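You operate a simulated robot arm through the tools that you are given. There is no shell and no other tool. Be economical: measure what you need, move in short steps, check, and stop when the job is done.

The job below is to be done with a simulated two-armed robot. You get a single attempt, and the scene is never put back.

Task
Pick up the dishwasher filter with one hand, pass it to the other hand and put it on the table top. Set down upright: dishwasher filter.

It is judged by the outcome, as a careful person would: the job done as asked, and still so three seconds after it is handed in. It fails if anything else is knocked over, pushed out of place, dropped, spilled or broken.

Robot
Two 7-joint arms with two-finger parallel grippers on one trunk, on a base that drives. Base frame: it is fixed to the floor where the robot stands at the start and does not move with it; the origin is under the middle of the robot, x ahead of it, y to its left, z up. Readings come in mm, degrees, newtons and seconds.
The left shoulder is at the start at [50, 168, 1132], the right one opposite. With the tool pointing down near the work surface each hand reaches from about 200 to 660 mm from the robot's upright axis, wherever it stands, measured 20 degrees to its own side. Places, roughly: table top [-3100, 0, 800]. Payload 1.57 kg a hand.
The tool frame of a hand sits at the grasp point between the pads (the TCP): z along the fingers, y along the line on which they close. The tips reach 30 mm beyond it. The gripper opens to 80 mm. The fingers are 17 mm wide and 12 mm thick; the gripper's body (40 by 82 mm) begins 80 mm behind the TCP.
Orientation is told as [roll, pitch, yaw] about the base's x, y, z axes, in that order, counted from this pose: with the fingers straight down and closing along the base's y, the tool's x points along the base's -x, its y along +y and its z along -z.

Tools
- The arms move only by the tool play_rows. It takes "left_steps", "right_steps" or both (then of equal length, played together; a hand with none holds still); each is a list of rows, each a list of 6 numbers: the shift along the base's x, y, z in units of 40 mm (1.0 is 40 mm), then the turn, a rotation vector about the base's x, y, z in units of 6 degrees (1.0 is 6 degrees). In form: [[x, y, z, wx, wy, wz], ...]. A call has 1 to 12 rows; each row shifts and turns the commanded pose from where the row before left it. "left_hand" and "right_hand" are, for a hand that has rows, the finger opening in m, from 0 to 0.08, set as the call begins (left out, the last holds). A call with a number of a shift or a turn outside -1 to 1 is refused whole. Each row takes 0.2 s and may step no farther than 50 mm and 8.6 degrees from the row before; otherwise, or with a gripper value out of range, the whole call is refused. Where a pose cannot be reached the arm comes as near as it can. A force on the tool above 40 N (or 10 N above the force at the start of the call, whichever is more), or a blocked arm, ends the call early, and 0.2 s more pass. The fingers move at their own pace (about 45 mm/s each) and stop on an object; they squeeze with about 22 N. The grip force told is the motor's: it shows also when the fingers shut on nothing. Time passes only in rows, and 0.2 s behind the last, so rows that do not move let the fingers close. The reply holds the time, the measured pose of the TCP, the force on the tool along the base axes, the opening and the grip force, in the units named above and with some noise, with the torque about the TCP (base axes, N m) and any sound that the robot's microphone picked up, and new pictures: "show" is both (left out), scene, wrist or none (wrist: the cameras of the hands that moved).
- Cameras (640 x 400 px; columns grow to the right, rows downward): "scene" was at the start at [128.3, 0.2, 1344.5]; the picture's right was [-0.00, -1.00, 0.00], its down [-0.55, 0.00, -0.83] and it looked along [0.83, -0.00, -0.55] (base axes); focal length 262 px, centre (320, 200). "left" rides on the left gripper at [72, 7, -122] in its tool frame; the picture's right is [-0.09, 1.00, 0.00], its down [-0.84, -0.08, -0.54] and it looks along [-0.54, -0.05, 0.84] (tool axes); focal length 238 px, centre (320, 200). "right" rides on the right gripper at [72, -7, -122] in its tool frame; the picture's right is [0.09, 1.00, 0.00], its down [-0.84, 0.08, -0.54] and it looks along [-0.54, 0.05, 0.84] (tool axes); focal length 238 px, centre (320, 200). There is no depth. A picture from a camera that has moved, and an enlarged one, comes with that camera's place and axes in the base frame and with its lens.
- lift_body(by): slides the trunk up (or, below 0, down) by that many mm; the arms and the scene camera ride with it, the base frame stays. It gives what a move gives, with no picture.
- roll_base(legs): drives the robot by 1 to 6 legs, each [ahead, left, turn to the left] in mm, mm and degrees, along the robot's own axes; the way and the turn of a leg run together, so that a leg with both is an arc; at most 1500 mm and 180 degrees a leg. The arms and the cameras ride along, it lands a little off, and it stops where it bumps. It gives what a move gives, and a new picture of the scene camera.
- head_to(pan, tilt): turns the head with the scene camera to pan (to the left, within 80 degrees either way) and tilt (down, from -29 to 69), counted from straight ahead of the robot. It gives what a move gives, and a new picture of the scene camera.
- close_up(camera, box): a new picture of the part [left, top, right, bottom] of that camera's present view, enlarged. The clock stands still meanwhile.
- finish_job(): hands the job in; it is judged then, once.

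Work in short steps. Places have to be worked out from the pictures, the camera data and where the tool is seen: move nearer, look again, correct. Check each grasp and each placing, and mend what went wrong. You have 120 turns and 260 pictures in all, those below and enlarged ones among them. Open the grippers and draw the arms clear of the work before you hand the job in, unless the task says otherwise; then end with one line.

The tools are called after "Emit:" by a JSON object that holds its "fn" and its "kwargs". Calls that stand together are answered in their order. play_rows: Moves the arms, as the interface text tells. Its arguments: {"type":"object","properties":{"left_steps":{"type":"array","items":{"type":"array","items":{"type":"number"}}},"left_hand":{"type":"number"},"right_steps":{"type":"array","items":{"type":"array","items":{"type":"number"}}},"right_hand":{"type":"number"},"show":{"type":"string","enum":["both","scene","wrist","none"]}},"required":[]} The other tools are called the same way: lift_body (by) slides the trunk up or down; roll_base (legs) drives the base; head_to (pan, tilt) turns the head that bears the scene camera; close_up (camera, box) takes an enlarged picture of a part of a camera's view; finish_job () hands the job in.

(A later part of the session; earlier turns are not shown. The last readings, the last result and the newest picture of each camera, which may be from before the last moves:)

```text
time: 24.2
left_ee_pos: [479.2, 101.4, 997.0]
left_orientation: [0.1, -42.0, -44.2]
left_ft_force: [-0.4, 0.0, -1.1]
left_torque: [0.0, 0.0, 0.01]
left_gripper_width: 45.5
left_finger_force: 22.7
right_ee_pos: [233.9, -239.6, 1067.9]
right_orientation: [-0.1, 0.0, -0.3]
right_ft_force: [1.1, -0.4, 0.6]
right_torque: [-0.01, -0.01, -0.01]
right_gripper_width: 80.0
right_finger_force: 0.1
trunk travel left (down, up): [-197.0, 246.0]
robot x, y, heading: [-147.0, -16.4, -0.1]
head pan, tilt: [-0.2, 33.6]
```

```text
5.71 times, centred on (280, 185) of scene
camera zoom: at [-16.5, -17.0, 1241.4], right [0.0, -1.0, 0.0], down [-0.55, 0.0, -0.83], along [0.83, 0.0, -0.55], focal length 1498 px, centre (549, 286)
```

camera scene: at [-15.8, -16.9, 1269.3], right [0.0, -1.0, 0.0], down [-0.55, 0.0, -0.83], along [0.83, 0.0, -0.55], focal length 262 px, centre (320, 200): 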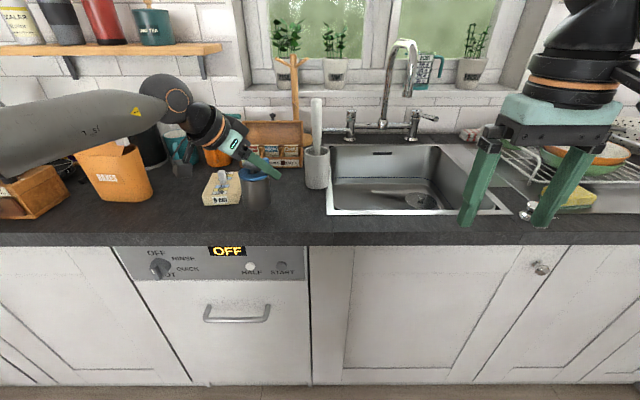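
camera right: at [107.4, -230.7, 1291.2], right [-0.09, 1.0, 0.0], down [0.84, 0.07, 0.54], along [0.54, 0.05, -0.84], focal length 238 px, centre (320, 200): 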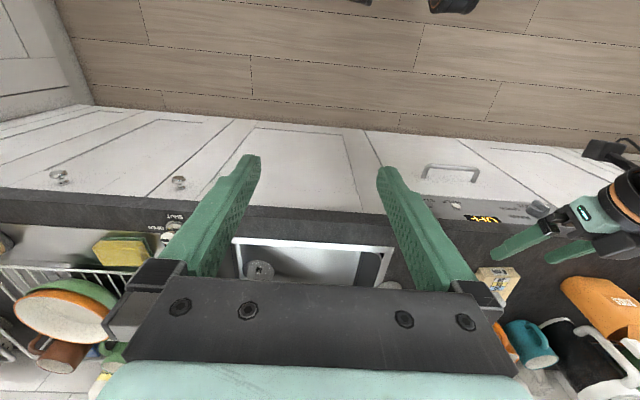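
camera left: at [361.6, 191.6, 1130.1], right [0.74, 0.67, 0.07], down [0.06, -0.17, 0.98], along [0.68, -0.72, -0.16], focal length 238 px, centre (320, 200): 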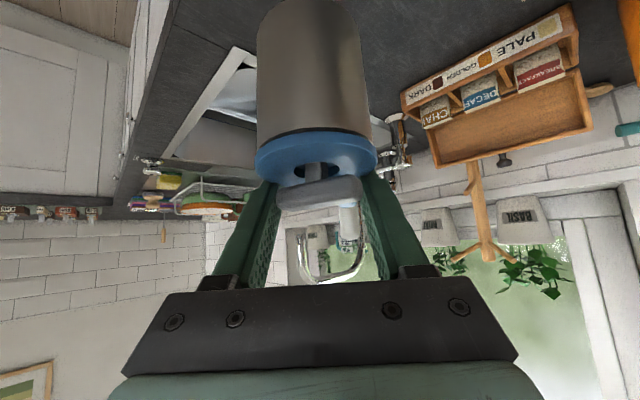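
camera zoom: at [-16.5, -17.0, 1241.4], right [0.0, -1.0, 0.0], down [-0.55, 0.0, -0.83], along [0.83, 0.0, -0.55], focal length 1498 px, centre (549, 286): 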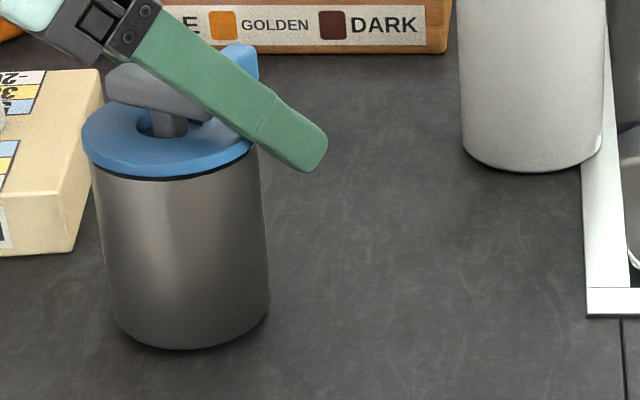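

It is nearly touching, so I'll take another 3 mm.

Emit:
{"fn": "lift_body", "kwargs": {"by": -3}}

Emit:
{"fn": "close_up", "kwargs": {"camera": "scene", "box": [240, 150, 320, 220]}}

Emit:
{"fn": "close_up", "kwargs": {"camera": "left", "box": [160, 0, 480, 200]}}

```text
time: 24.8
left_ee_pos: [477.7, 101.6, 996.4]
left_orientation: [0.0, -42.2, -44.2]
left_ft_force: [1.5, 0.3, 0.3]
left_torque: [0.04, -0.09, 0.03]
left_gripper_width: 45.3
left_finger_force: 21.7
right_ee_pos: [235.0, -239.6, 1063.1]
right_orientation: [0.1, -0.1, -0.1]
right_ft_force: [-0.4, 0.4, 0.0]
right_torque: [0.02, 0.01, 0.01]
right_gripper_width: 80.0
right_finger_force: 0.1
trunk travel left (down, up): [-194.0, 249.0]
robot x, y, heading: [-142.0, -14.8, -0.1]
head pan, tilt: [-0.2, 33.6]
```

```text
5.71 times, centred on (280, 185) of scene
camera zoom: at [-16.5, -17.0, 1238.5], right [0.0, -1.0, 0.0], down [-0.55, 0.0, -0.83], along [0.83, 0.0, -0.55], focal length 1498 px, centre (549, 286)
```

zoom: 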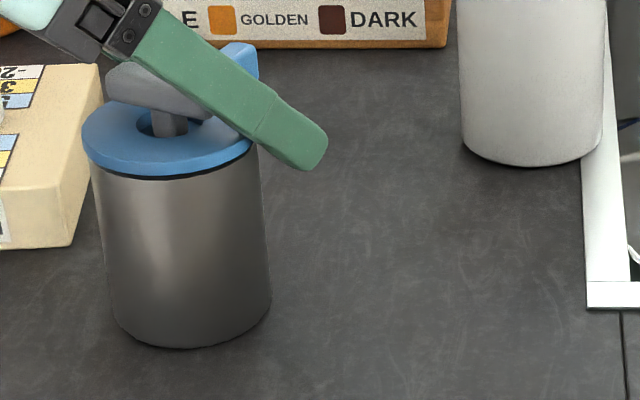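

```text
2.00 times, centred on (320, 100) of left
camera zoom: at [386.3, 200.4, 1036.9], right [0.74, 0.67, 0.06], down [0.13, -0.24, 0.96], along [0.66, -0.71, -0.26], focal length 477 px, centre (320, 400)
```

zoom: 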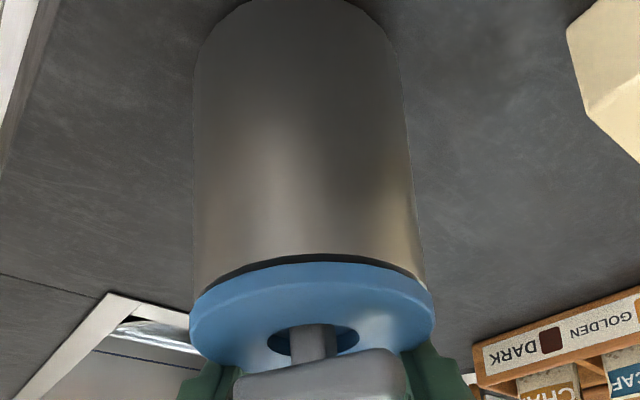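

Contact now shows in the torque and force. I'll lower 2 mm more and release.

Emit:
{"fn": "lift_body", "kwargs": {"by": -2}}

Emit:
{"fn": "play_rows", "kwargs": {"left_steps": [[0, 0, 0, 0, 0, 0], [0, 0, 0, 0, 0, 0], [0, 0, 0, 0, 0, 0]], "left_hand": 0.075, "show": "wrist"}}

Emit:
{"fn": "close_up", "kwargs": {"camera": "scene", "box": [220, 120, 340, 220]}}

```text
time: 25.3
left_ee_pos: [478.1, 102.4, 994.2]
left_orientation: [0.1, -42.4, -44.2]
left_ft_force: [-0.8, 1.3, 7.8]
left_torque: [0.07, 0.06, -0.02]
left_gripper_width: 45.4
left_finger_force: 21.8
right_ee_pos: [234.4, -239.8, 1062.9]
right_orientation: [0.2, -0.1, -0.1]
right_ft_force: [-1.1, 0.6, 0.3]
right_torque: [0.0, 0.02, -0.02]
right_gripper_width: 79.9
right_finger_force: 0.2
trunk travel left (down, up): [-192.0, 251.0]
robot x, y, heading: [-147.8, -15.2, -0.3]
head pan, tilt: [-0.2, 33.6]
```

```text
time: 26.1
left_ee_pos: [478.1, 102.1, 991.8]
left_orientation: [0.1, -42.0, -44.3]
left_ft_force: [0.2, -1.0, -0.2]
left_torque: [0.01, 0.0, 0.03]
left_gripper_width: 75.3
left_finger_force: 0.0
right_ee_pos: [234.0, -240.6, 1061.7]
right_orientation: [0.1, 0.0, -0.2]
right_ft_force: [-0.1, 0.5, -0.5]
right_torque: [0.01, -0.01, 0.01]
right_gripper_width: 79.9
right_finger_force: 0.1
trunk travel left (down, up): [-192.0, 251.0]
robot x, y, heading: [-147.6, -18.2, 0.2]
head pan, tilt: [-0.2, 33.6]
camera left: at [386.3, 200.4, 1034.5], right [0.74, 0.67, 0.06], down [0.13, -0.24, 0.96], along [0.66, -0.71, -0.26], focal length 238 px, centre (320, 200)
```

left: 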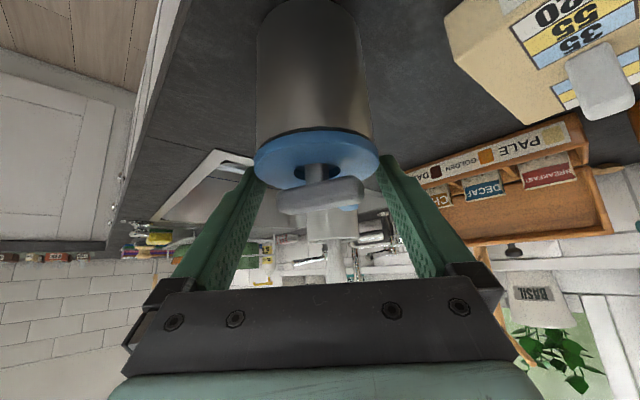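

```text
4.00 times, centred on (280, 170) of scene
camera zoom: at [-16.5, -17.0, 1236.5], right [0.0, -1.0, 0.0], down [-0.55, 0.0, -0.83], along [0.83, 0.0, -0.55], focal length 1048 px, centre (480, 320)
```

zoom: 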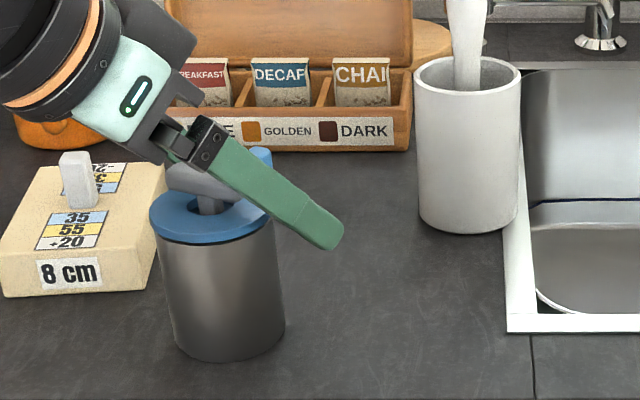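

The filter stands upright with ring centre (459, 120, 984) and T-bar centre about z 1004. I'll retreat along the finger axis, pitch back to about 60°, and then regrasp the bar ends near the fingertips.

Emit:
{"fn": "play_rows", "kwargs": {"left_steps": [[-0.24, 0.24, 0.38, 0, 0, 0], [-0.24, 0.24, 0.38, 0, 0, 0], [-0.24, 0.24, 0.38, 0, 0, 0], [-0.1, 0.1, 0, -0.695, -0.72, 0], [-0.1, 0.1, 0, -0.695, -0.72, 0], [-0.1, 0.1, 0, -0.695, -0.72, 0]], "left_hand": 0.08, "show": "both"}}

```text
time: 27.5
left_ee_pos: [437.6, 143.2, 1036.5]
left_orientation: [0.2, -60.1, -44.2]
left_ft_force: [-0.5, 0.4, 0.0]
left_torque: [-0.01, 0.02, 0.0]
left_gripper_width: 79.9
left_finger_force: 0.1
right_ee_pos: [234.6, -240.0, 1061.6]
right_orientation: [0.1, 0.0, -0.1]
right_ft_force: [0.9, 0.5, 1.0]
right_torque: [0.0, 0.0, 0.02]
right_gripper_width: 79.9
right_finger_force: 0.0
trunk travel left (down, up): [-192.0, 251.0]
robot x, y, heading: [-143.9, -19.9, -0.3]
head pan, tilt: [-0.2, 33.6]
camera scene: at [-16.5, -16.8, 1236.5], right [0.0, -1.0, 0.0], down [-0.55, 0.0, -0.83], along [0.83, 0.0, -0.55], focal length 262 px, centre (320, 200)
camera left: at [340.6, 245.8, 1036.2], right [0.73, 0.68, 0.08], down [-0.09, -0.02, 1.0], along [0.68, -0.73, 0.05], focal length 238 px, centre (320, 200)
```

scene: 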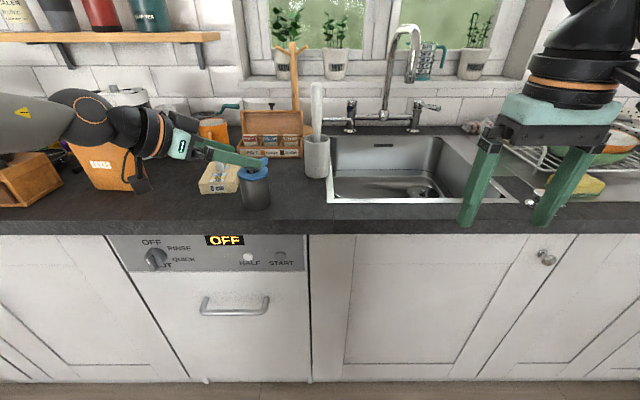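
left: 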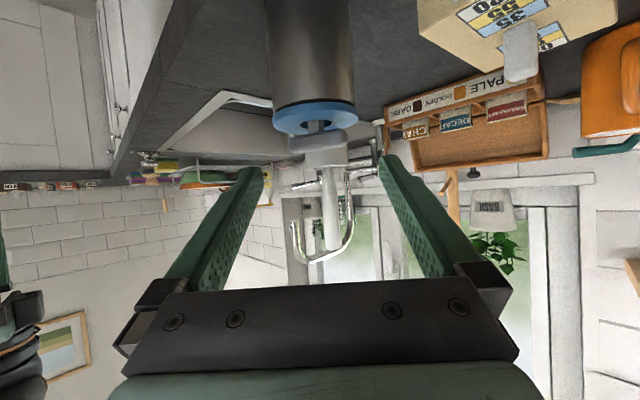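

The fingers are lined up on the bar. I'll move down onto it and close gently.

Emit:
{"fn": "play_rows", "kwargs": {"left_steps": [[0.12, -0.12, -0.3, 0, 0, 0], [0.12, -0.13, -0.3, 0, 0, 0]], "show": "wrist"}}

Emit:
{"fn": "close_up", "kwargs": {"camera": "scene", "box": [200, 120, 320, 220]}}

```text
time: 28.1
left_ee_pos: [447.7, 133.2, 1015.0]
left_orientation: [0.4, -60.1, -44.4]
left_ft_force: [-0.3, 0.1, 0.1]
left_torque: [0.01, 0.01, 0.03]
left_gripper_width: 79.9
left_finger_force: 0.0
right_ee_pos: [234.6, -239.1, 1062.1]
right_orientation: [0.1, -0.1, -0.2]
right_ft_force: [-0.7, -0.2, -0.5]
right_torque: [-0.03, 0.01, 0.0]
right_gripper_width: 80.2
right_finger_force: 0.1
trunk travel left (down, up): [-192.0, 251.0]
robot x, y, heading: [-145.4, -17.4, 0.0]
head pan, tilt: [-0.2, 33.6]
camera left: at [350.8, 236.1, 1012.6], right [0.73, 0.68, 0.08], down [-0.09, -0.02, 1.0], along [0.68, -0.73, 0.05], focal length 238 px, centre (320, 200)
```

left: 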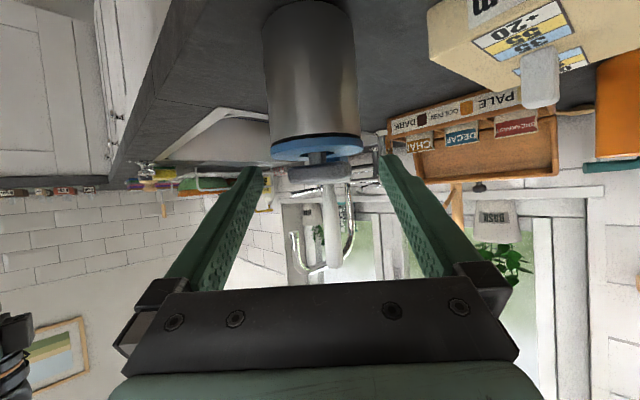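

```text
4.00 times, centred on (260, 170) of scene
camera zoom: at [-16.4, -17.0, 1236.5], right [0.0, -1.0, 0.0], down [-0.55, 0.0, -0.83], along [0.83, 0.0, -0.55], focal length 1048 px, centre (560, 320)
```

zoom: 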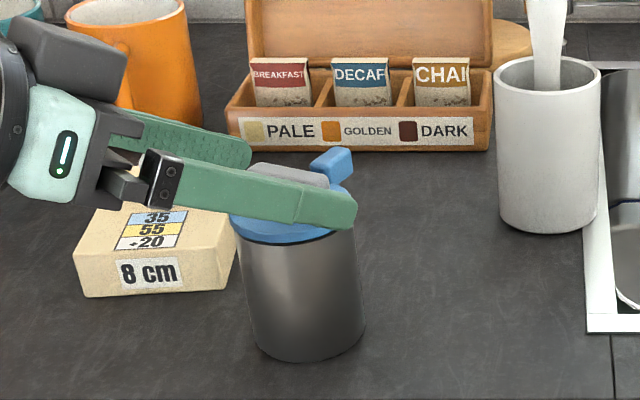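

The bar sits about 9 mm short of the tips and is centred on the finger width. I'll close.

Emit:
{"fn": "play_rows", "kwargs": {"left_steps": [[0, 0, 0, 0, 0, 0], [0, 0, 0, 0, 0, 0], [0, 0, 0, 0, 0, 0]], "left_hand": 0.02, "show": "wrist"}}

Emit:
{"fn": "lift_body", "kwargs": {"by": 20}}

Emit:
{"fn": "close_up", "kwargs": {"camera": "scene", "box": [200, 120, 320, 220]}}

```text
time: 28.9
left_ee_pos: [446.8, 133.7, 1013.0]
left_orientation: [0.3, -59.9, -44.3]
left_ft_force: [-0.1, 0.6, -0.5]
left_torque: [-0.02, -0.06, 0.01]
left_gripper_width: 45.5
left_finger_force: 21.8
right_ee_pos: [234.5, -240.2, 1062.7]
right_orientation: [0.2, 0.0, -0.1]
right_ft_force: [0.4, 0.5, 0.3]
right_torque: [0.03, -0.02, -0.02]
right_gripper_width: 80.1
right_finger_force: 0.0
trunk travel left (down, up): [-192.0, 251.0]
robot x, y, heading: [-147.3, -12.7, -0.0]
head pan, tilt: [-0.2, 33.6]
camera left: at [350.7, 236.1, 1012.7], right [0.73, 0.68, 0.08], down [-0.09, -0.02, 1.0], along [0.68, -0.73, 0.05], focal length 238 px, centre (320, 200)
```

left: 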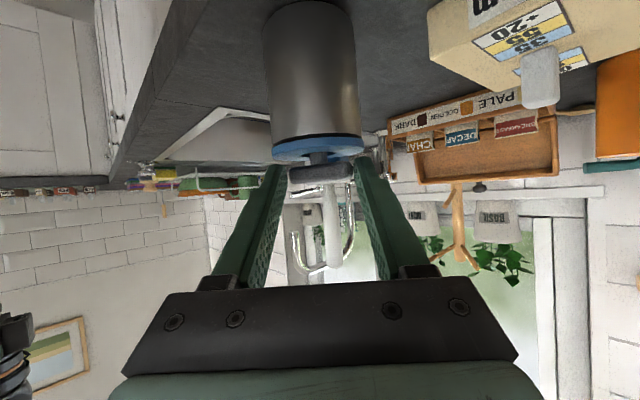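

```text
time: 29.6
left_ee_pos: [446.8, 132.6, 1033.0]
left_orientation: [0.1, -60.0, -44.3]
left_ft_force: [-0.4, -0.3, -0.4]
left_torque: [0.01, 0.03, -0.01]
left_gripper_width: 45.2
left_finger_force: 21.7
right_ee_pos: [234.3, -239.8, 1082.1]
right_orientation: [0.0, 0.0, -0.2]
right_ft_force: [0.7, 0.1, -0.2]
right_torque: [-0.01, 0.02, 0.03]
right_gripper_width: 80.3
right_finger_force: 0.2
trunk travel left (down, up): [-212.0, 231.0]
robot x, y, heading: [-144.7, -18.7, 0.1]
head pan, tilt: [-0.2, 33.6]
```

```text
4.00 times, centred on (260, 170) of scene
camera zoom: at [-16.3, -17.0, 1256.5], right [0.0, -1.0, 0.0], down [-0.55, 0.0, -0.83], along [0.83, 0.0, -0.55], focal length 1048 px, centre (560, 320)
```

zoom: 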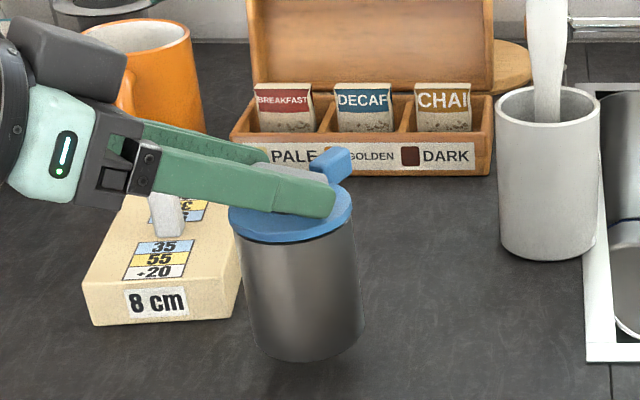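

It is held upright by the handle. I'll lift 80 mm more and bring the filter toward the robot's centre.

Emit:
{"fn": "lift_body", "kwargs": {"by": 80}}

Emit:
{"fn": "play_rows", "kwargs": {"left_steps": [[-0.25, -0.35, 0, 0, 0, 0], [-0.25, -0.35, 0, 0, 0, 0], [-0.25, -0.35, 0, 0, 0, 0], [-0.25, -0.35, 0, 0, 0, 0], [-0.25, -0.35, 0, 0, 0, 0], [-0.25, -0.35, 0, 0, 0, 0]], "show": "both"}}

```text
time: 30.7
left_ee_pos: [447.8, 133.6, 1113.8]
left_orientation: [0.1, -60.0, -44.3]
left_ft_force: [0.5, -0.1, -1.0]
left_torque: [0.01, 0.01, -0.03]
left_gripper_width: 45.2
left_finger_force: 21.7
right_ee_pos: [235.4, -240.5, 1162.8]
right_orientation: [0.1, 0.0, -0.2]
right_ft_force: [0.1, 0.2, -0.6]
right_torque: [0.01, -0.04, -0.01]
right_gripper_width: 80.1
right_finger_force: 0.0
trunk travel left (down, up): [-292.0, 151.0]
robot x, y, heading: [-147.1, -17.9, 0.3]
head pan, tilt: [-0.2, 33.6]
```

```text
time: 32.1
left_ee_pos: [388.8, 67.1, 1118.7]
left_orientation: [-0.1, -60.1, -44.5]
left_ft_force: [0.4, -0.5, -1.0]
left_torque: [0.02, 0.01, 0.01]
left_gripper_width: 45.5
left_finger_force: 22.2
left hand out of reach, approached as far as the arm can: row 5, 6
right_ee_pos: [234.0, -239.4, 1161.4]
right_orientation: [0.1, 0.0, -0.2]
right_ft_force: [0.6, -0.5, 0.9]
right_torque: [0.0, -0.03, -0.02]
right_gripper_width: 80.2
right_finger_force: 0.0
trunk travel left (down, up): [-292.0, 151.0]
robot x, y, heading: [-145.0, -16.2, -0.1]
head pan, tilt: [-0.2, 33.6]
camera scene: at [-16.6, -17.0, 1336.5], right [0.0, -1.0, 0.0], down [-0.55, 0.0, -0.83], along [0.83, 0.0, -0.55], focal length 262 px, centre (320, 200)
camera left: at [292.6, 171.2, 1116.4], right [0.73, 0.68, 0.08], down [-0.09, -0.02, 1.0], along [0.68, -0.73, 0.05], focal length 238 px, centre (320, 200)
```

scene: 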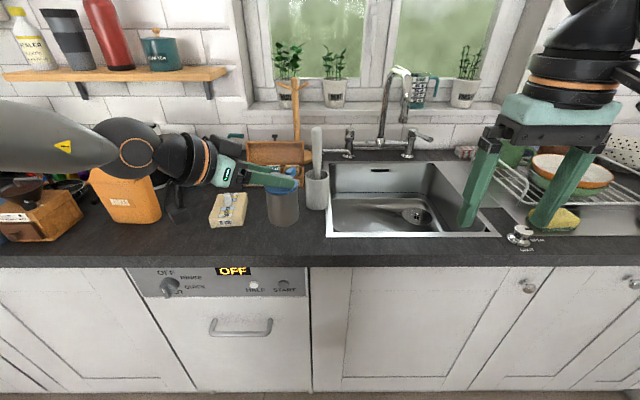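
left: 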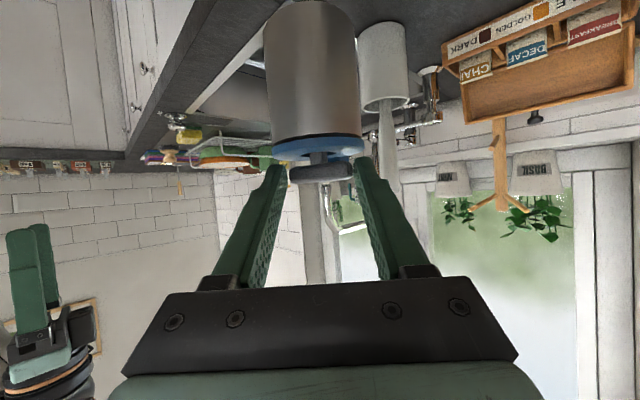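

The filter hangs upright with its bar at about (401, 55, 1108). I'll bring the right hand to a hover above it, yawed +46° so it closes across the bar.

Emit:
{"fn": "play_rows", "kwargs": {"right_steps": [[0, 0, 1, 0, 0, 0], [0.5, 0.9, 0, 0, 0, 0.95], [0.5, 0.9, 0, 0, 0, 0.95], [0.5, 0.9, 0, 0, 0, 0.95], [0.5, 0.9, 0, 0, 0, 0.95], [0.5, 0.9, 0, 0, 0, 0.95], [0.5, 0.9, 0, 0, 0, 0.95], [0.5, 0.9, 0, 0, 0, 0.96], [0.5, 0.9, 0, 0, 0, 0.95]], "right_hand": 0.04, "show": "both"}}

```text
time: 34.1
left_ee_pos: [387.7, 69.6, 1118.1]
left_orientation: [-0.1, -60.2, -44.2]
left_ft_force: [-0.8, 0.4, -0.7]
left_torque: [-0.01, 0.03, 0.01]
left_gripper_width: 45.6
left_finger_force: 21.8
right_ee_pos: [323.8, 47.7, 1157.9]
right_orientation: [0.0, -0.1, 45.6]
right_ft_force: [0.4, 0.0, -0.6]
right_torque: [-0.07, 0.0, 0.01]
right_gripper_width: 39.9
right_finger_force: 0.1
right hand out of reach, approached as far as the arm can: row 7, 8, 9
trunk travel left (down, up): [-292.0, 151.0]
robot x, y, heading: [-142.7, -14.0, -0.2]
head pan, tilt: [-0.2, 33.6]
camera scene: at [-17.2, -15.0, 1336.6], right [0.0, -1.0, 0.0], down [-0.55, 0.0, -0.83], along [0.83, 0.0, -0.55], focal length 262 px, centre (320, 200)
camera right: at [278.3, -8.6, 1280.1], right [-0.78, 0.63, 0.0], down [0.53, 0.65, 0.54], along [0.34, 0.42, -0.84], focal length 238 px, centre (320, 200)
```

scene: 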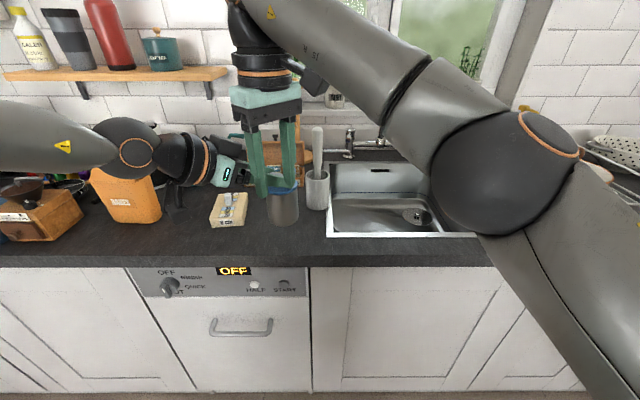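
right: 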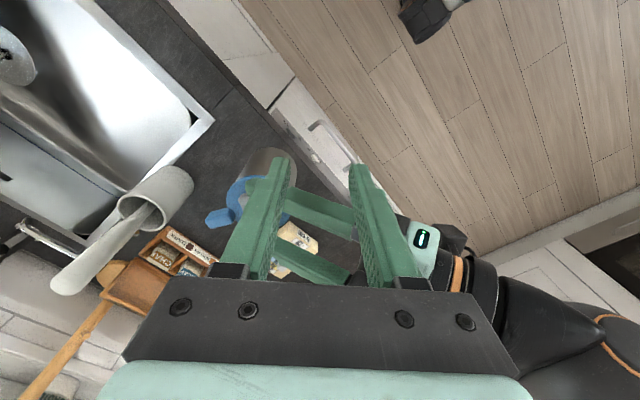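

The right arm cannot quite reach here. I'll withdraw it, then yaw the left hand further right and bring the filter closer to the middle so both arms are comfortable.

Emit:
{"fn": "play_rows", "kwargs": {"right_steps": [[-0.2, -0.4, 0.6, 0, 0, 0], [-0.4, -0.8, 0.2, 0, 0, 0], [-0.4, -0.8, 0, 0, 0, 0], [-0.4, -0.8, 0, 0, 0, -0.8], [-0.4, -0.8, 0, 0, 0, -0.8], [-0.2, -0.8, 0, 0, 0, -0.8]], "show": "none"}}

Emit:
{"fn": "play_rows", "kwargs": {"left_steps": [[-0.15, -0.17, 0, 0, 0, -0.75], [-0.15, -0.17, 0, 0, 0, -0.75], [-0.15, -0.17, 0, 0, 0, -0.75], [-0.15, -0.17, 0, 0, 0, -0.75], [-0.15, -0.17, 0, 0, 0, -0.75], [-0.15, -0.17, 0, 0, 0, -0.75]], "show": "both"}}

```text
time: 35.5
left_ee_pos: [389.1, 67.9, 1118.2]
left_orientation: [0.2, -60.1, -44.4]
left_ft_force: [-0.5, 0.3, -0.5]
left_torque: [0.02, 0.03, 0.04]
left_gripper_width: 45.1
left_finger_force: 21.8
right_ee_pos: [242.6, -130.3, 1190.9]
right_orientation: [0.1, 0.0, 30.9]
right_ft_force: [-0.3, -0.4, 0.1]
right_torque: [0.0, 0.0, 0.04]
right_gripper_width: 40.2
right_finger_force: 0.1
trunk travel left (down, up): [-292.0, 151.0]
robot x, y, heading: [-140.8, -17.1, 0.1]
head pan, tilt: [-0.2, 33.6]
```

```text
time: 36.9
left_ee_pos: [353.5, 24.9, 1116.3]
left_orientation: [0.2, -60.1, -71.5]
left_ft_force: [-0.1, 0.0, -1.6]
left_torque: [0.04, 0.02, 0.02]
left_gripper_width: 45.4
left_finger_force: 22.3
right_ee_pos: [243.3, -129.8, 1191.3]
right_orientation: [0.0, 0.1, 31.1]
right_ft_force: [0.2, 0.5, 0.0]
right_torque: [-0.03, -0.04, 0.0]
right_gripper_width: 40.0
right_finger_force: 0.0
trunk travel left (down, up): [-292.0, 151.0]
robot x, y, heading: [-143.6, -18.8, -0.1]
head pan, tilt: [-0.2, 33.6]
camera scene: at [-16.3, -17.1, 1336.4], right [0.0, -1.0, 0.0], down [-0.55, 0.0, -0.83], along [0.83, 0.0, -0.55], focal length 262 px, centre (320, 200)
camera left: at [314.2, 162.0, 1115.6], right [0.96, 0.28, 0.08], down [-0.09, 0.02, 1.0], along [0.27, -0.96, 0.05], focal length 238 px, centre (320, 200)
```

scene: 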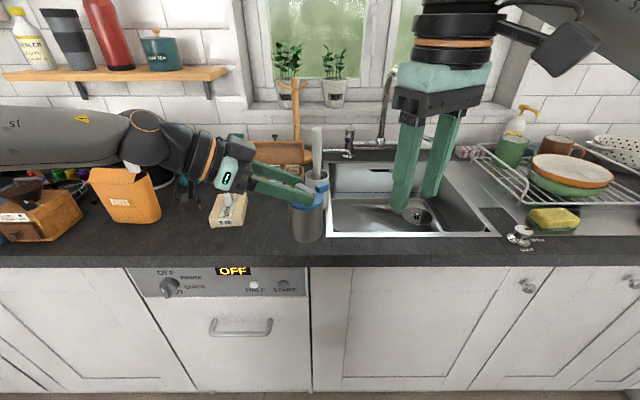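
left: 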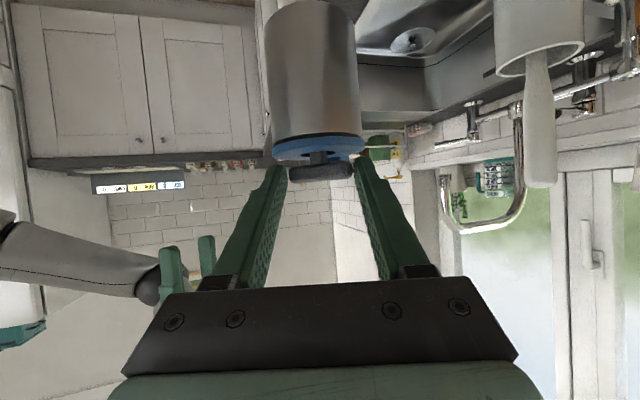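

All reached. The bar is now at about (359, 8, 1104), with closing direction yaw ≈ +18.5° for the right hand. I'll move the right hand to a hover above it.

Emit:
{"fn": "play_rows", "kwargs": {"right_steps": [[0.58, 0.69, 0, 0, 0, -0.42], [0.58, 0.69, 0, 0, 0, -0.42], [0.58, 0.69, 0, 0, 0, -0.42], [0.58, 0.69, 0, 0, 0, -0.42], [0.58, 0.69, 0, 0, 0, -0.42]], "show": "both"}}

Emit:
{"fn": "close_up", "kwargs": {"camera": "right", "box": [200, 100, 440, 250]}}

```text
time: 38.1
left_ee_pos: [353.4, 25.4, 1116.6]
left_orientation: [0.3, -59.9, -71.3]
left_ft_force: [-1.4, -0.4, -0.7]
left_torque: [0.07, 0.0, 0.0]
left_gripper_width: 45.8
left_finger_force: 22.1
right_ee_pos: [346.8, 8.3, 1188.5]
right_orientation: [0.0, -0.1, 18.5]
right_ft_force: [-0.5, 0.0, -0.2]
right_torque: [0.02, 0.0, 0.03]
right_gripper_width: 39.9
right_finger_force: 0.1
right hand out of reach, approached as far as the arm can: row 5
trunk travel left (down, up): [-292.0, 151.0]
robot x, y, heading: [-144.1, -16.9, -0.4]
head pan, tilt: [-0.2, 33.6]
camera scene: at [-16.6, -17.5, 1336.5], right [0.0, -1.0, 0.0], down [-0.55, 0.0, -0.83], along [0.83, 0.0, -0.55], focal length 262 px, centre (320, 200)
camera right: at [280.8, -22.1, 1309.4], right [-0.41, 0.91, 0.0], down [0.77, 0.34, 0.54], along [0.5, 0.22, -0.84], focal length 238 px, centre (320, 200)
```

scene: 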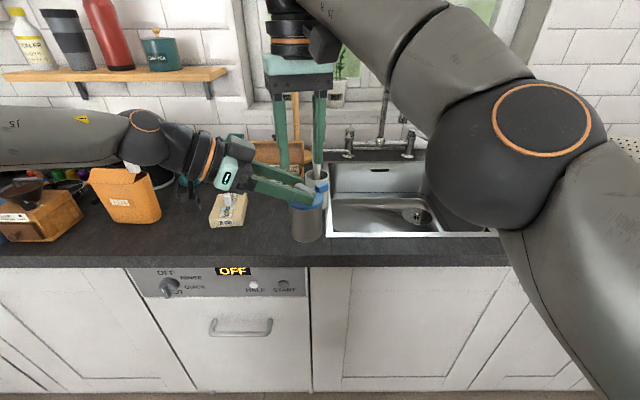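
right: 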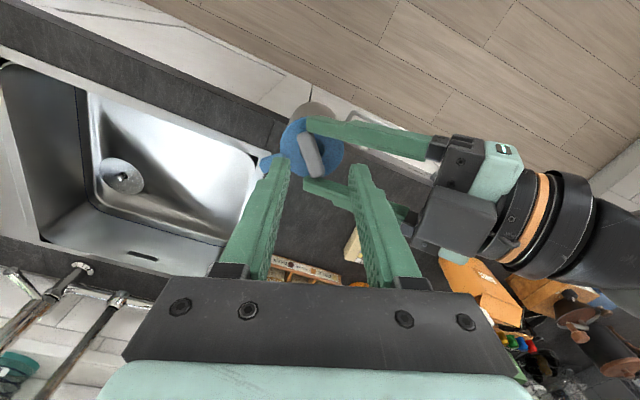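

```text
2.67 times, centred on (320, 175) of right
camera zoom: at [280.8, -22.1, 1309.4], right [-0.41, 0.91, 0.0], down [0.77, 0.34, 0.54], along [0.5, 0.22, -0.84], focal length 636 px, centre (320, 267)
```

zoom: 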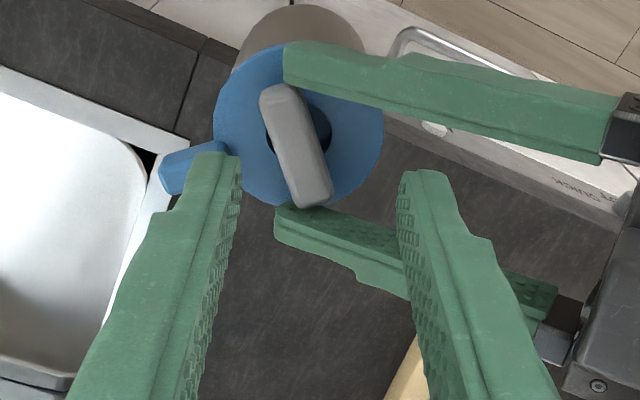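

From the right camera the bar centre is about (359.5, 4) but its direction is about 40° (skewed in the left grip), so the right hand should yaw to 40°. I'll bring the filter closer and lower for better right-arm reach, and narrow the right opening to clear the tab.

Emit:
{"fn": "play_rows", "kwargs": {"left_steps": [[-0.2, -0.1, -0.2, 0, 0, 0], [-0.2, -0.1, -0.2, 0, 0, 0], [-0.2, -0.1, -0.2, 0, 0, 0], [-0.2, -0.1, -0.2, 0, 0, 0], [-0.2, -0.1, -0.2, 0, 0, 0]], "right_steps": [[-0.1, -0.15, 0, 0, 0, 0.7], [-0.1, -0.15, 0, 0, 0, 0.7], [-0.1, -0.15, -0.1, 0, 0, 0.7], [-0.15, -0.15, -0.2, 0, 0, 0.7], [-0.25, -0.05, -0.2, 0, 0, 0.75]], "right_hand": 0.034, "show": "both"}}

Emit:
{"fn": "close_up", "kwargs": {"camera": "right", "box": [200, 100, 440, 250]}}

```text
time: 39.3
left_ee_pos: [312.4, 6.0, 1076.6]
left_orientation: [0.2, -60.1, -71.3]
left_ft_force: [0.7, 0.1, -1.3]
left_torque: [0.03, 0.0, 0.02]
left_gripper_width: 45.5
left_finger_force: 21.9
right_ee_pos: [318.7, -19.2, 1169.3]
right_orientation: [0.1, -0.1, 39.7]
right_ft_force: [-0.8, 0.1, -0.3]
right_torque: [-0.01, -0.02, 0.0]
right_gripper_width: 34.0
right_finger_force: 0.1
trunk travel left (down, up): [-292.0, 151.0]
robot x, y, heading: [-143.5, -19.5, 0.0]
head pan, tilt: [-0.2, 33.6]
camera scene: at [-16.5, -17.2, 1336.5], right [0.0, -1.0, 0.0], down [-0.55, 0.0, -0.83], along [0.83, 0.0, -0.55], focal length 262 px, centre (320, 200)
camera right: at [268.3, -70.7, 1289.4], right [-0.71, 0.71, 0.0], down [0.59, 0.59, 0.54], along [0.38, 0.39, -0.84], focal length 238 px, centre (320, 200)
camera left: at [274.4, 142.1, 1075.6], right [0.96, 0.28, 0.08], down [-0.09, 0.02, 1.0], along [0.28, -0.96, 0.05], focal length 238 px, centre (320, 200)
```

scene: 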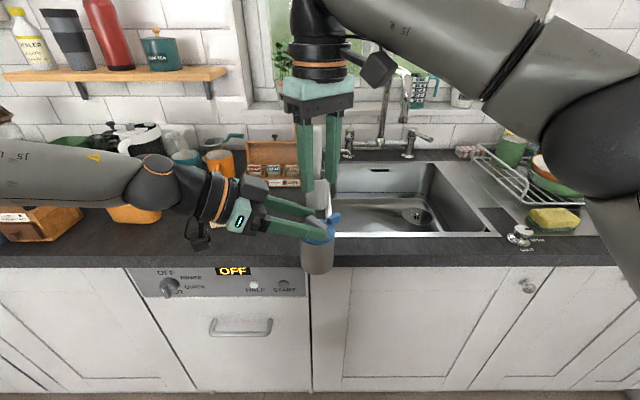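
right: 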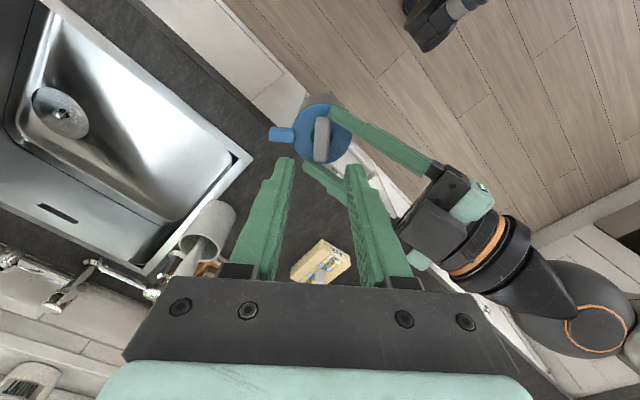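
left: 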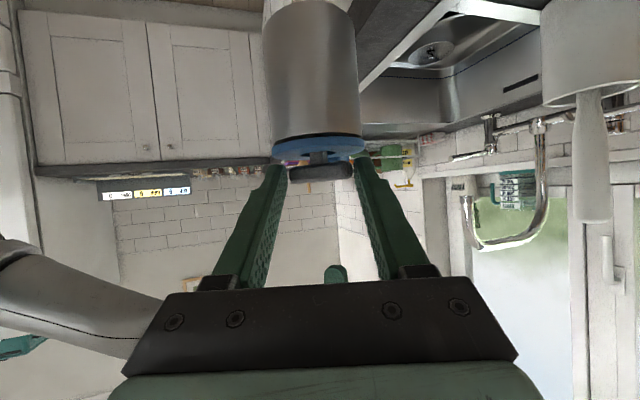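

```text
2.67 times, centred on (320, 175) of right
camera zoom: at [268.3, -70.7, 1289.4], right [-0.71, 0.71, 0.0], down [0.59, 0.59, 0.54], along [0.38, 0.39, -0.84], focal length 636 px, centre (320, 267)
```

zoom: 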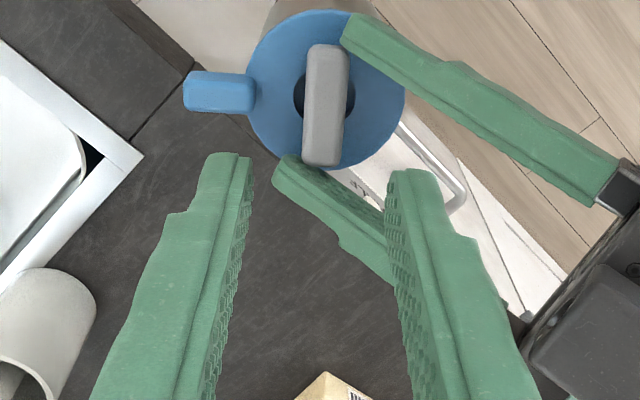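

The bar is now aligned with the right hand's fingers, centred near (318.4, -15.7). I'll fine-shift by 3.5 mm, narrow the opening to 30 mm and descend most of the way.

Emit:
{"fn": "play_rows", "kwargs": {"right_steps": [[0, 0.09, -0.2, 0, 0, 0], [0, 0, -0.45, 0, 0, 0], [0, 0, -0.45, 0, 0, 0], [0, 0, -0.3, 0, 0, 0]], "right_hand": 0.03, "show": "wrist"}}

Emit:
{"fn": "close_up", "kwargs": {"camera": "right", "box": [220, 80, 420, 205]}}

Emit:
{"fn": "close_up", "kwargs": {"camera": "scene", "box": [260, 140, 380, 280]}}

```text
time: 40.3
left_ee_pos: [314.0, 6.2, 1076.7]
left_orientation: [0.2, -60.0, -71.2]
left_ft_force: [0.5, -0.2, -0.9]
left_torque: [0.04, 0.02, 0.01]
left_gripper_width: 45.6
left_finger_force: 22.0
right_ee_pos: [319.2, -13.9, 1111.6]
right_orientation: [0.1, -0.1, 39.7]
right_ft_force: [0.1, 0.5, 0.1]
right_torque: [-0.03, 0.01, -0.03]
right_gripper_width: 29.9
right_finger_force: 0.1
trunk travel left (down, up): [-292.0, 151.0]
robot x, y, heading: [-143.3, -18.3, -0.1]
head pan, tilt: [-0.2, 33.6]
camera right: at [268.2, -66.5, 1232.5], right [-0.71, 0.71, 0.0], down [0.59, 0.59, 0.54], along [0.38, 0.39, -0.84], focal length 238 px, centre (320, 200)
```

right: 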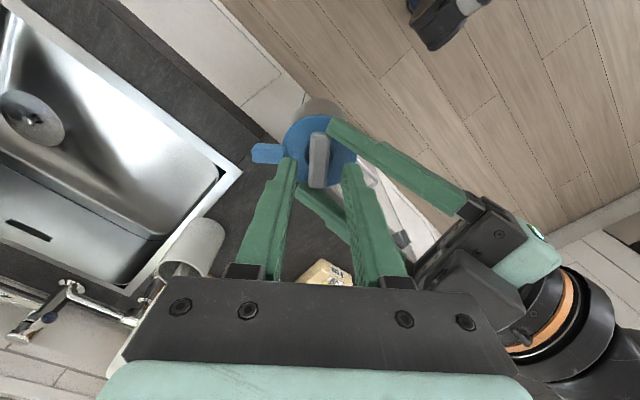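

```text
3.20 times, centred on (320, 142) of right
camera zoom: at [268.2, -66.5, 1232.5], right [-0.71, 0.71, 0.0], down [0.59, 0.59, 0.54], along [0.38, 0.39, -0.84], focal length 763 px, centre (320, 384)
```

zoom: 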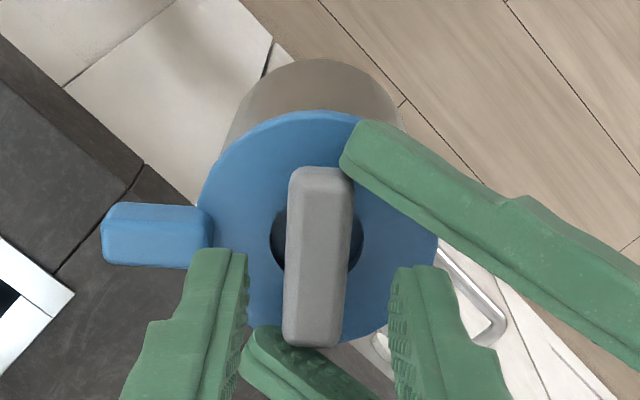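

```text
2.86 times, centred on (320, 210) of scene
camera zoom: at [-16.3, -17.0, 1336.5], right [0.0, -1.0, 0.0], down [-0.55, 0.0, -0.83], along [0.83, 0.0, -0.55], focal length 749 px, centre (320, 171)
```

zoom: 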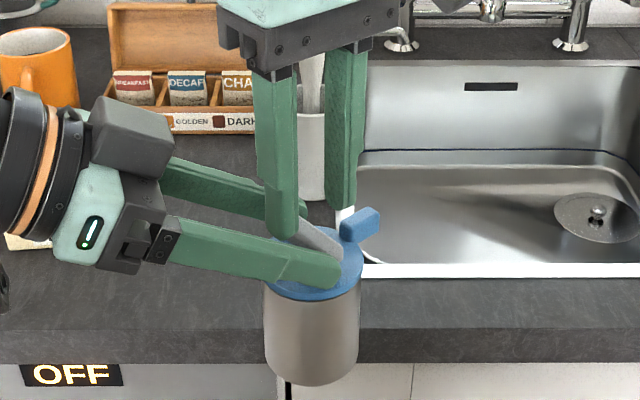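

Well centred on the bar. I'll narrow to 26 mm, shift 2–3 mm along the bar for clearance from the left fingers, and descend the last 29 mm.

Emit:
{"fn": "play_rows", "kwargs": {"right_steps": [[0.04, 0.035, 0, 0, 0, 0], [0, 0, -0.25, 0, 0, 0], [0, 0, -0.25, 0, 0, 0], [0, 0, -0.22, 0, 0, 0]], "right_hand": 0.026, "show": "none"}}

Emit:
{"fn": "close_up", "kwargs": {"camera": "right", "box": [220, 80, 420, 205]}}

Emit:
{"fn": "close_up", "kwargs": {"camera": "scene", "box": [260, 140, 380, 280]}}

```text
time: 41.3
left_ee_pos: [313.8, 7.0, 1076.8]
left_orientation: [0.2, -60.1, -71.4]
left_ft_force: [-0.1, 0.0, -0.8]
left_torque: [0.03, 0.01, 0.03]
left_gripper_width: 45.5
left_finger_force: 22.5
right_ee_pos: [320.0, -12.3, 1083.2]
right_orientation: [0.1, -0.1, 39.8]
right_ft_force: [0.8, -0.4, -0.5]
right_torque: [0.0, -0.02, 0.01]
right_gripper_width: 26.1
right_finger_force: 0.0
trunk travel left (down, up): [-292.0, 151.0]
robot x, y, heading: [-146.7, -19.5, -0.1]
head pan, tilt: [-0.2, 33.6]
```

```text
3.20 times, centred on (320, 142) of right
camera zoom: at [269.8, -64.9, 1204.1], right [-0.71, 0.71, 0.0], down [0.59, 0.59, 0.54], along [0.38, 0.38, -0.84], focal length 763 px, centre (320, 384)
```

zoom: 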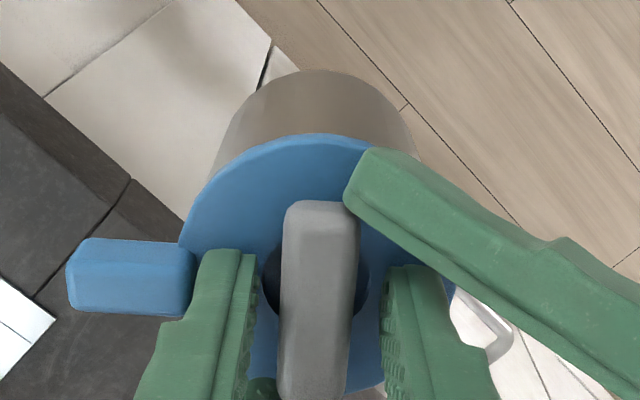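

```text
2.86 times, centred on (320, 210) of scene
camera zoom: at [-16.4, -17.0, 1336.4], right [0.0, -1.0, 0.0], down [-0.55, 0.0, -0.83], along [0.83, 0.0, -0.55], focal length 749 px, centre (320, 171)
```

zoom: 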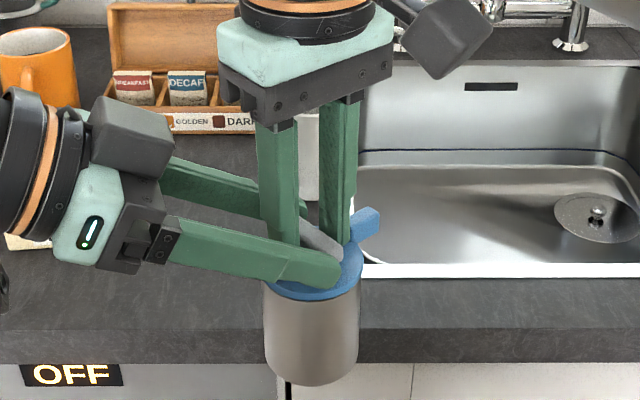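

The right fingers straddle the bar without contact. I'll close the right grip.

Emit:
{"fn": "play_rows", "kwargs": {"right_steps": [[0, 0, 0, 0, 0, 0], [0, 0, 0, 0, 0, 0], [0, 0, 0, 0, 0, 0]], "right_hand": 0.0, "show": "none"}}

Emit:
{"fn": "close_up", "kwargs": {"camera": "right", "box": [220, 80, 420, 205]}}

```text
time: 42.1
left_ee_pos: [312.8, 7.2, 1077.2]
left_orientation: [0.2, -60.0, -71.3]
left_ft_force: [-2.7, 4.6, 0.7]
left_torque: [0.02, 0.02, -0.29]
left_gripper_width: 45.5
left_finger_force: 22.3
right_ee_pos: [319.6, -13.2, 1083.5]
right_orientation: [0.0, 0.1, 39.8]
right_ft_force: [3.5, -3.8, -1.2]
right_torque: [-0.06, -0.06, 0.25]
right_gripper_width: 14.2
right_finger_force: 21.8
trunk travel left (down, up): [-292.0, 151.0]
robot x, y, heading: [-146.1, -14.6, 0.1]
head pan, tilt: [-0.2, 33.6]
```

```text
3.20 times, centred on (320, 142) of right
camera zoom: at [270.0, -65.3, 1204.2], right [-0.71, 0.71, 0.0], down [0.59, 0.59, 0.54], along [0.38, 0.38, -0.84], focal length 763 px, centre (320, 384)
```

zoom: 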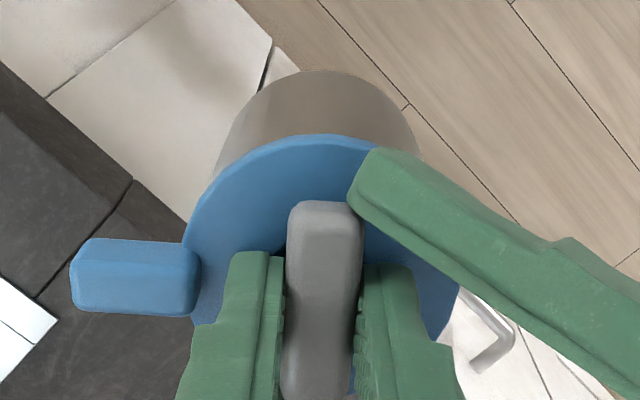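

The right hand has the bar at 14.2 mm with 21.8 N. I'll open the left hand and check.

Emit:
{"fn": "play_rows", "kwargs": {"left_steps": [[0, 0, 0, 0, 0, 0], [0, 0, 0, 0, 0, 0], [0, 0, 0, 0, 0, 0]], "left_hand": 0.08, "show": "wrist"}}

Emit:
{"fn": "close_up", "kwargs": {"camera": "right", "box": [220, 80, 420, 205]}}

Emit:
{"fn": "close_up", "kwargs": {"camera": "scene", "box": [240, 140, 400, 280]}}

```text
time: 42.9
left_ee_pos: [313.9, 7.1, 1077.7]
left_orientation: [0.3, -60.0, -71.3]
left_ft_force: [-0.4, -0.2, -0.3]
left_torque: [0.0, -0.02, 0.0]
left_gripper_width: 80.1
left_finger_force: 0.0
right_ee_pos: [320.5, -12.1, 1083.5]
right_orientation: [0.1, 0.0, 39.7]
right_ft_force: [-0.2, 0.1, 0.9]
right_torque: [-0.03, 0.0, 0.01]
right_gripper_width: 14.5
right_finger_force: 21.7
trunk travel left (down, up): [-292.0, 151.0]
robot x, y, heading: [-142.4, -16.5, -0.0]
head pan, tilt: [-0.2, 33.6]
camera left: at [274.5, 142.2, 1075.5], right [0.96, 0.28, 0.08], down [-0.09, 0.02, 1.0], along [0.28, -0.96, 0.05], focal length 238 px, centre (320, 200)
```

left: 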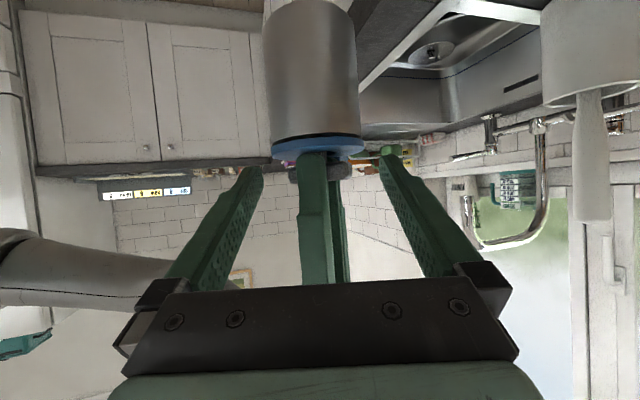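

```text
3.20 times, centred on (320, 142) of right
camera zoom: at [269.7, -64.9, 1204.3], right [-0.71, 0.71, 0.0], down [0.59, 0.59, 0.54], along [0.38, 0.39, -0.84], focal length 763 px, centre (320, 384)
```

zoom: 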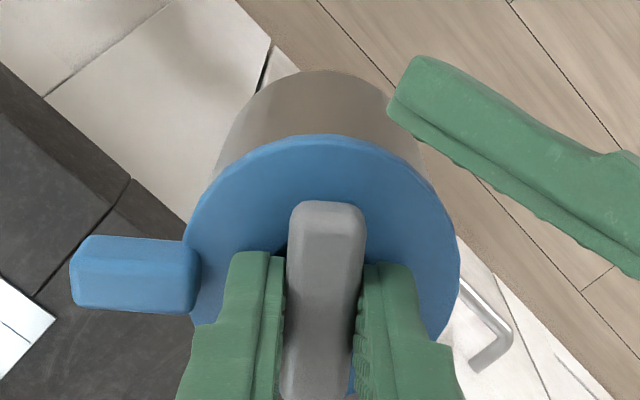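

```text
2.86 times, centred on (320, 210) of scene
camera zoom: at [-16.4, -17.0, 1336.5], right [0.0, -1.0, 0.0], down [-0.55, 0.0, -0.83], along [0.83, 0.0, -0.55], focal length 749 px, centre (320, 171)
```

zoom: 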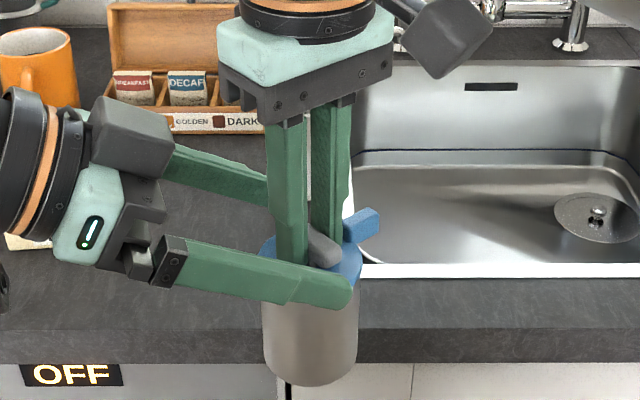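

The right hand holds it upright alone. I'll withdraw the left hand along its finger axis, then turn it back down and away.

Emit:
{"fn": "play_rows", "kwargs": {"left_steps": [[-0.2, 0.6, 0.35, 0, 0, 0], [-0.2, 0.6, 0.35, 0, 0, 0], [-0.2, 0.6, 0.35, 0, 0, 0], [-0.2, 0.6, 0.35, 0, 0, 0], [0, 0.4, 0, 0.9, 0.3, 0], [0, 0.4, 0, 0.9, 0.3, 0], [0, 0.4, 0, 0.9, 0.3, 0], [0, 0.4, 0, 0.9, 0.3, 0], [0, 0.3, 0, 0.9, 0.3, 0], [0, 0.3, 0, 0.9, 0.3, 0]], "show": "scene"}}

```text
time: 45.1
left_ee_pos: [282.4, 190.7, 1133.3]
left_orientation: [0.4, -25.8, -71.4]
left_ft_force: [0.3, 0.2, -0.1]
left_torque: [0.02, -0.01, 0.02]
left_gripper_width: 79.9
left_finger_force: 0.1
right_ee_pos: [319.6, -14.4, 1083.0]
right_orientation: [0.1, 0.0, 39.8]
right_ft_force: [-0.1, -0.5, 0.0]
right_torque: [-0.02, 0.01, 0.0]
right_gripper_width: 14.2
right_finger_force: 21.1
trunk travel left (down, up): [-292.0, 151.0]
robot x, y, heading: [-146.6, -17.8, -0.2]
head pan, tilt: [-0.2, 33.6]
camera scene: at [-16.4, -17.0, 1336.4], right [0.0, -1.0, 0.0], down [-0.55, 0.0, -0.83], along [0.83, 0.0, -0.55], focal length 262 px, centre (320, 200)
```

scene: 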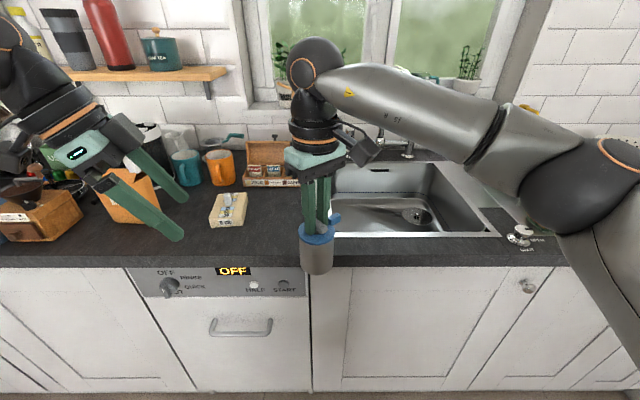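

Clear. I'll back away from the counter and turn around to see the table.

Emit:
{"fn": "roll_base", "kwargs": {"legs": [[-600, 0, 0], [0, 0, 90], [0, 0, 90]]}}

```text
time: 56.1
left_ee_pos: [-1174.8, -214.9, 1131.5]
left_orientation: [0.3, -25.9, 107.1]
left_ft_force: [0.1, -0.4, -1.0]
left_torque: [0.02, 0.03, 0.03]
left_gripper_width: 80.2
left_finger_force: 0.1
right_ee_pos: [-1208.1, -10.5, 1081.7]
right_orientation: [0.1, -0.1, -141.6]
right_ft_force: [-0.2, -0.6, -0.2]
right_torque: [0.01, -0.01, 0.01]
right_gripper_width: 14.3
right_finger_force: 21.3
trunk travel left (down, up): [-292.0, 151.0]
robot x, y, heading: [-742.7, -15.6, 178.7]
head pan, tilt: [-0.2, 33.6]
camera scene: at [-872.5, -14.0, 1336.5], right [0.03, 1.0, 0.0], down [0.55, -0.02, -0.83], along [-0.83, 0.02, -0.55], focal length 262 px, centre (320, 200)
```

scene: 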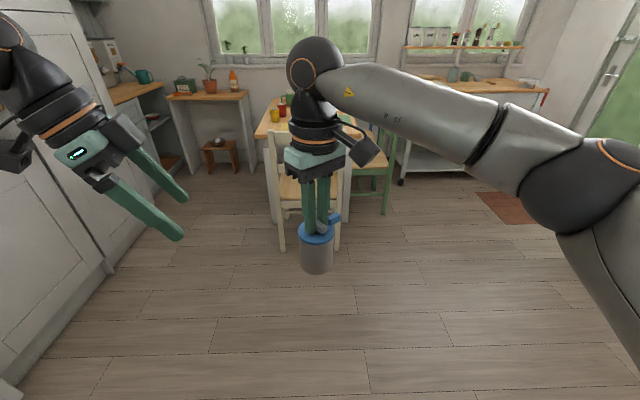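

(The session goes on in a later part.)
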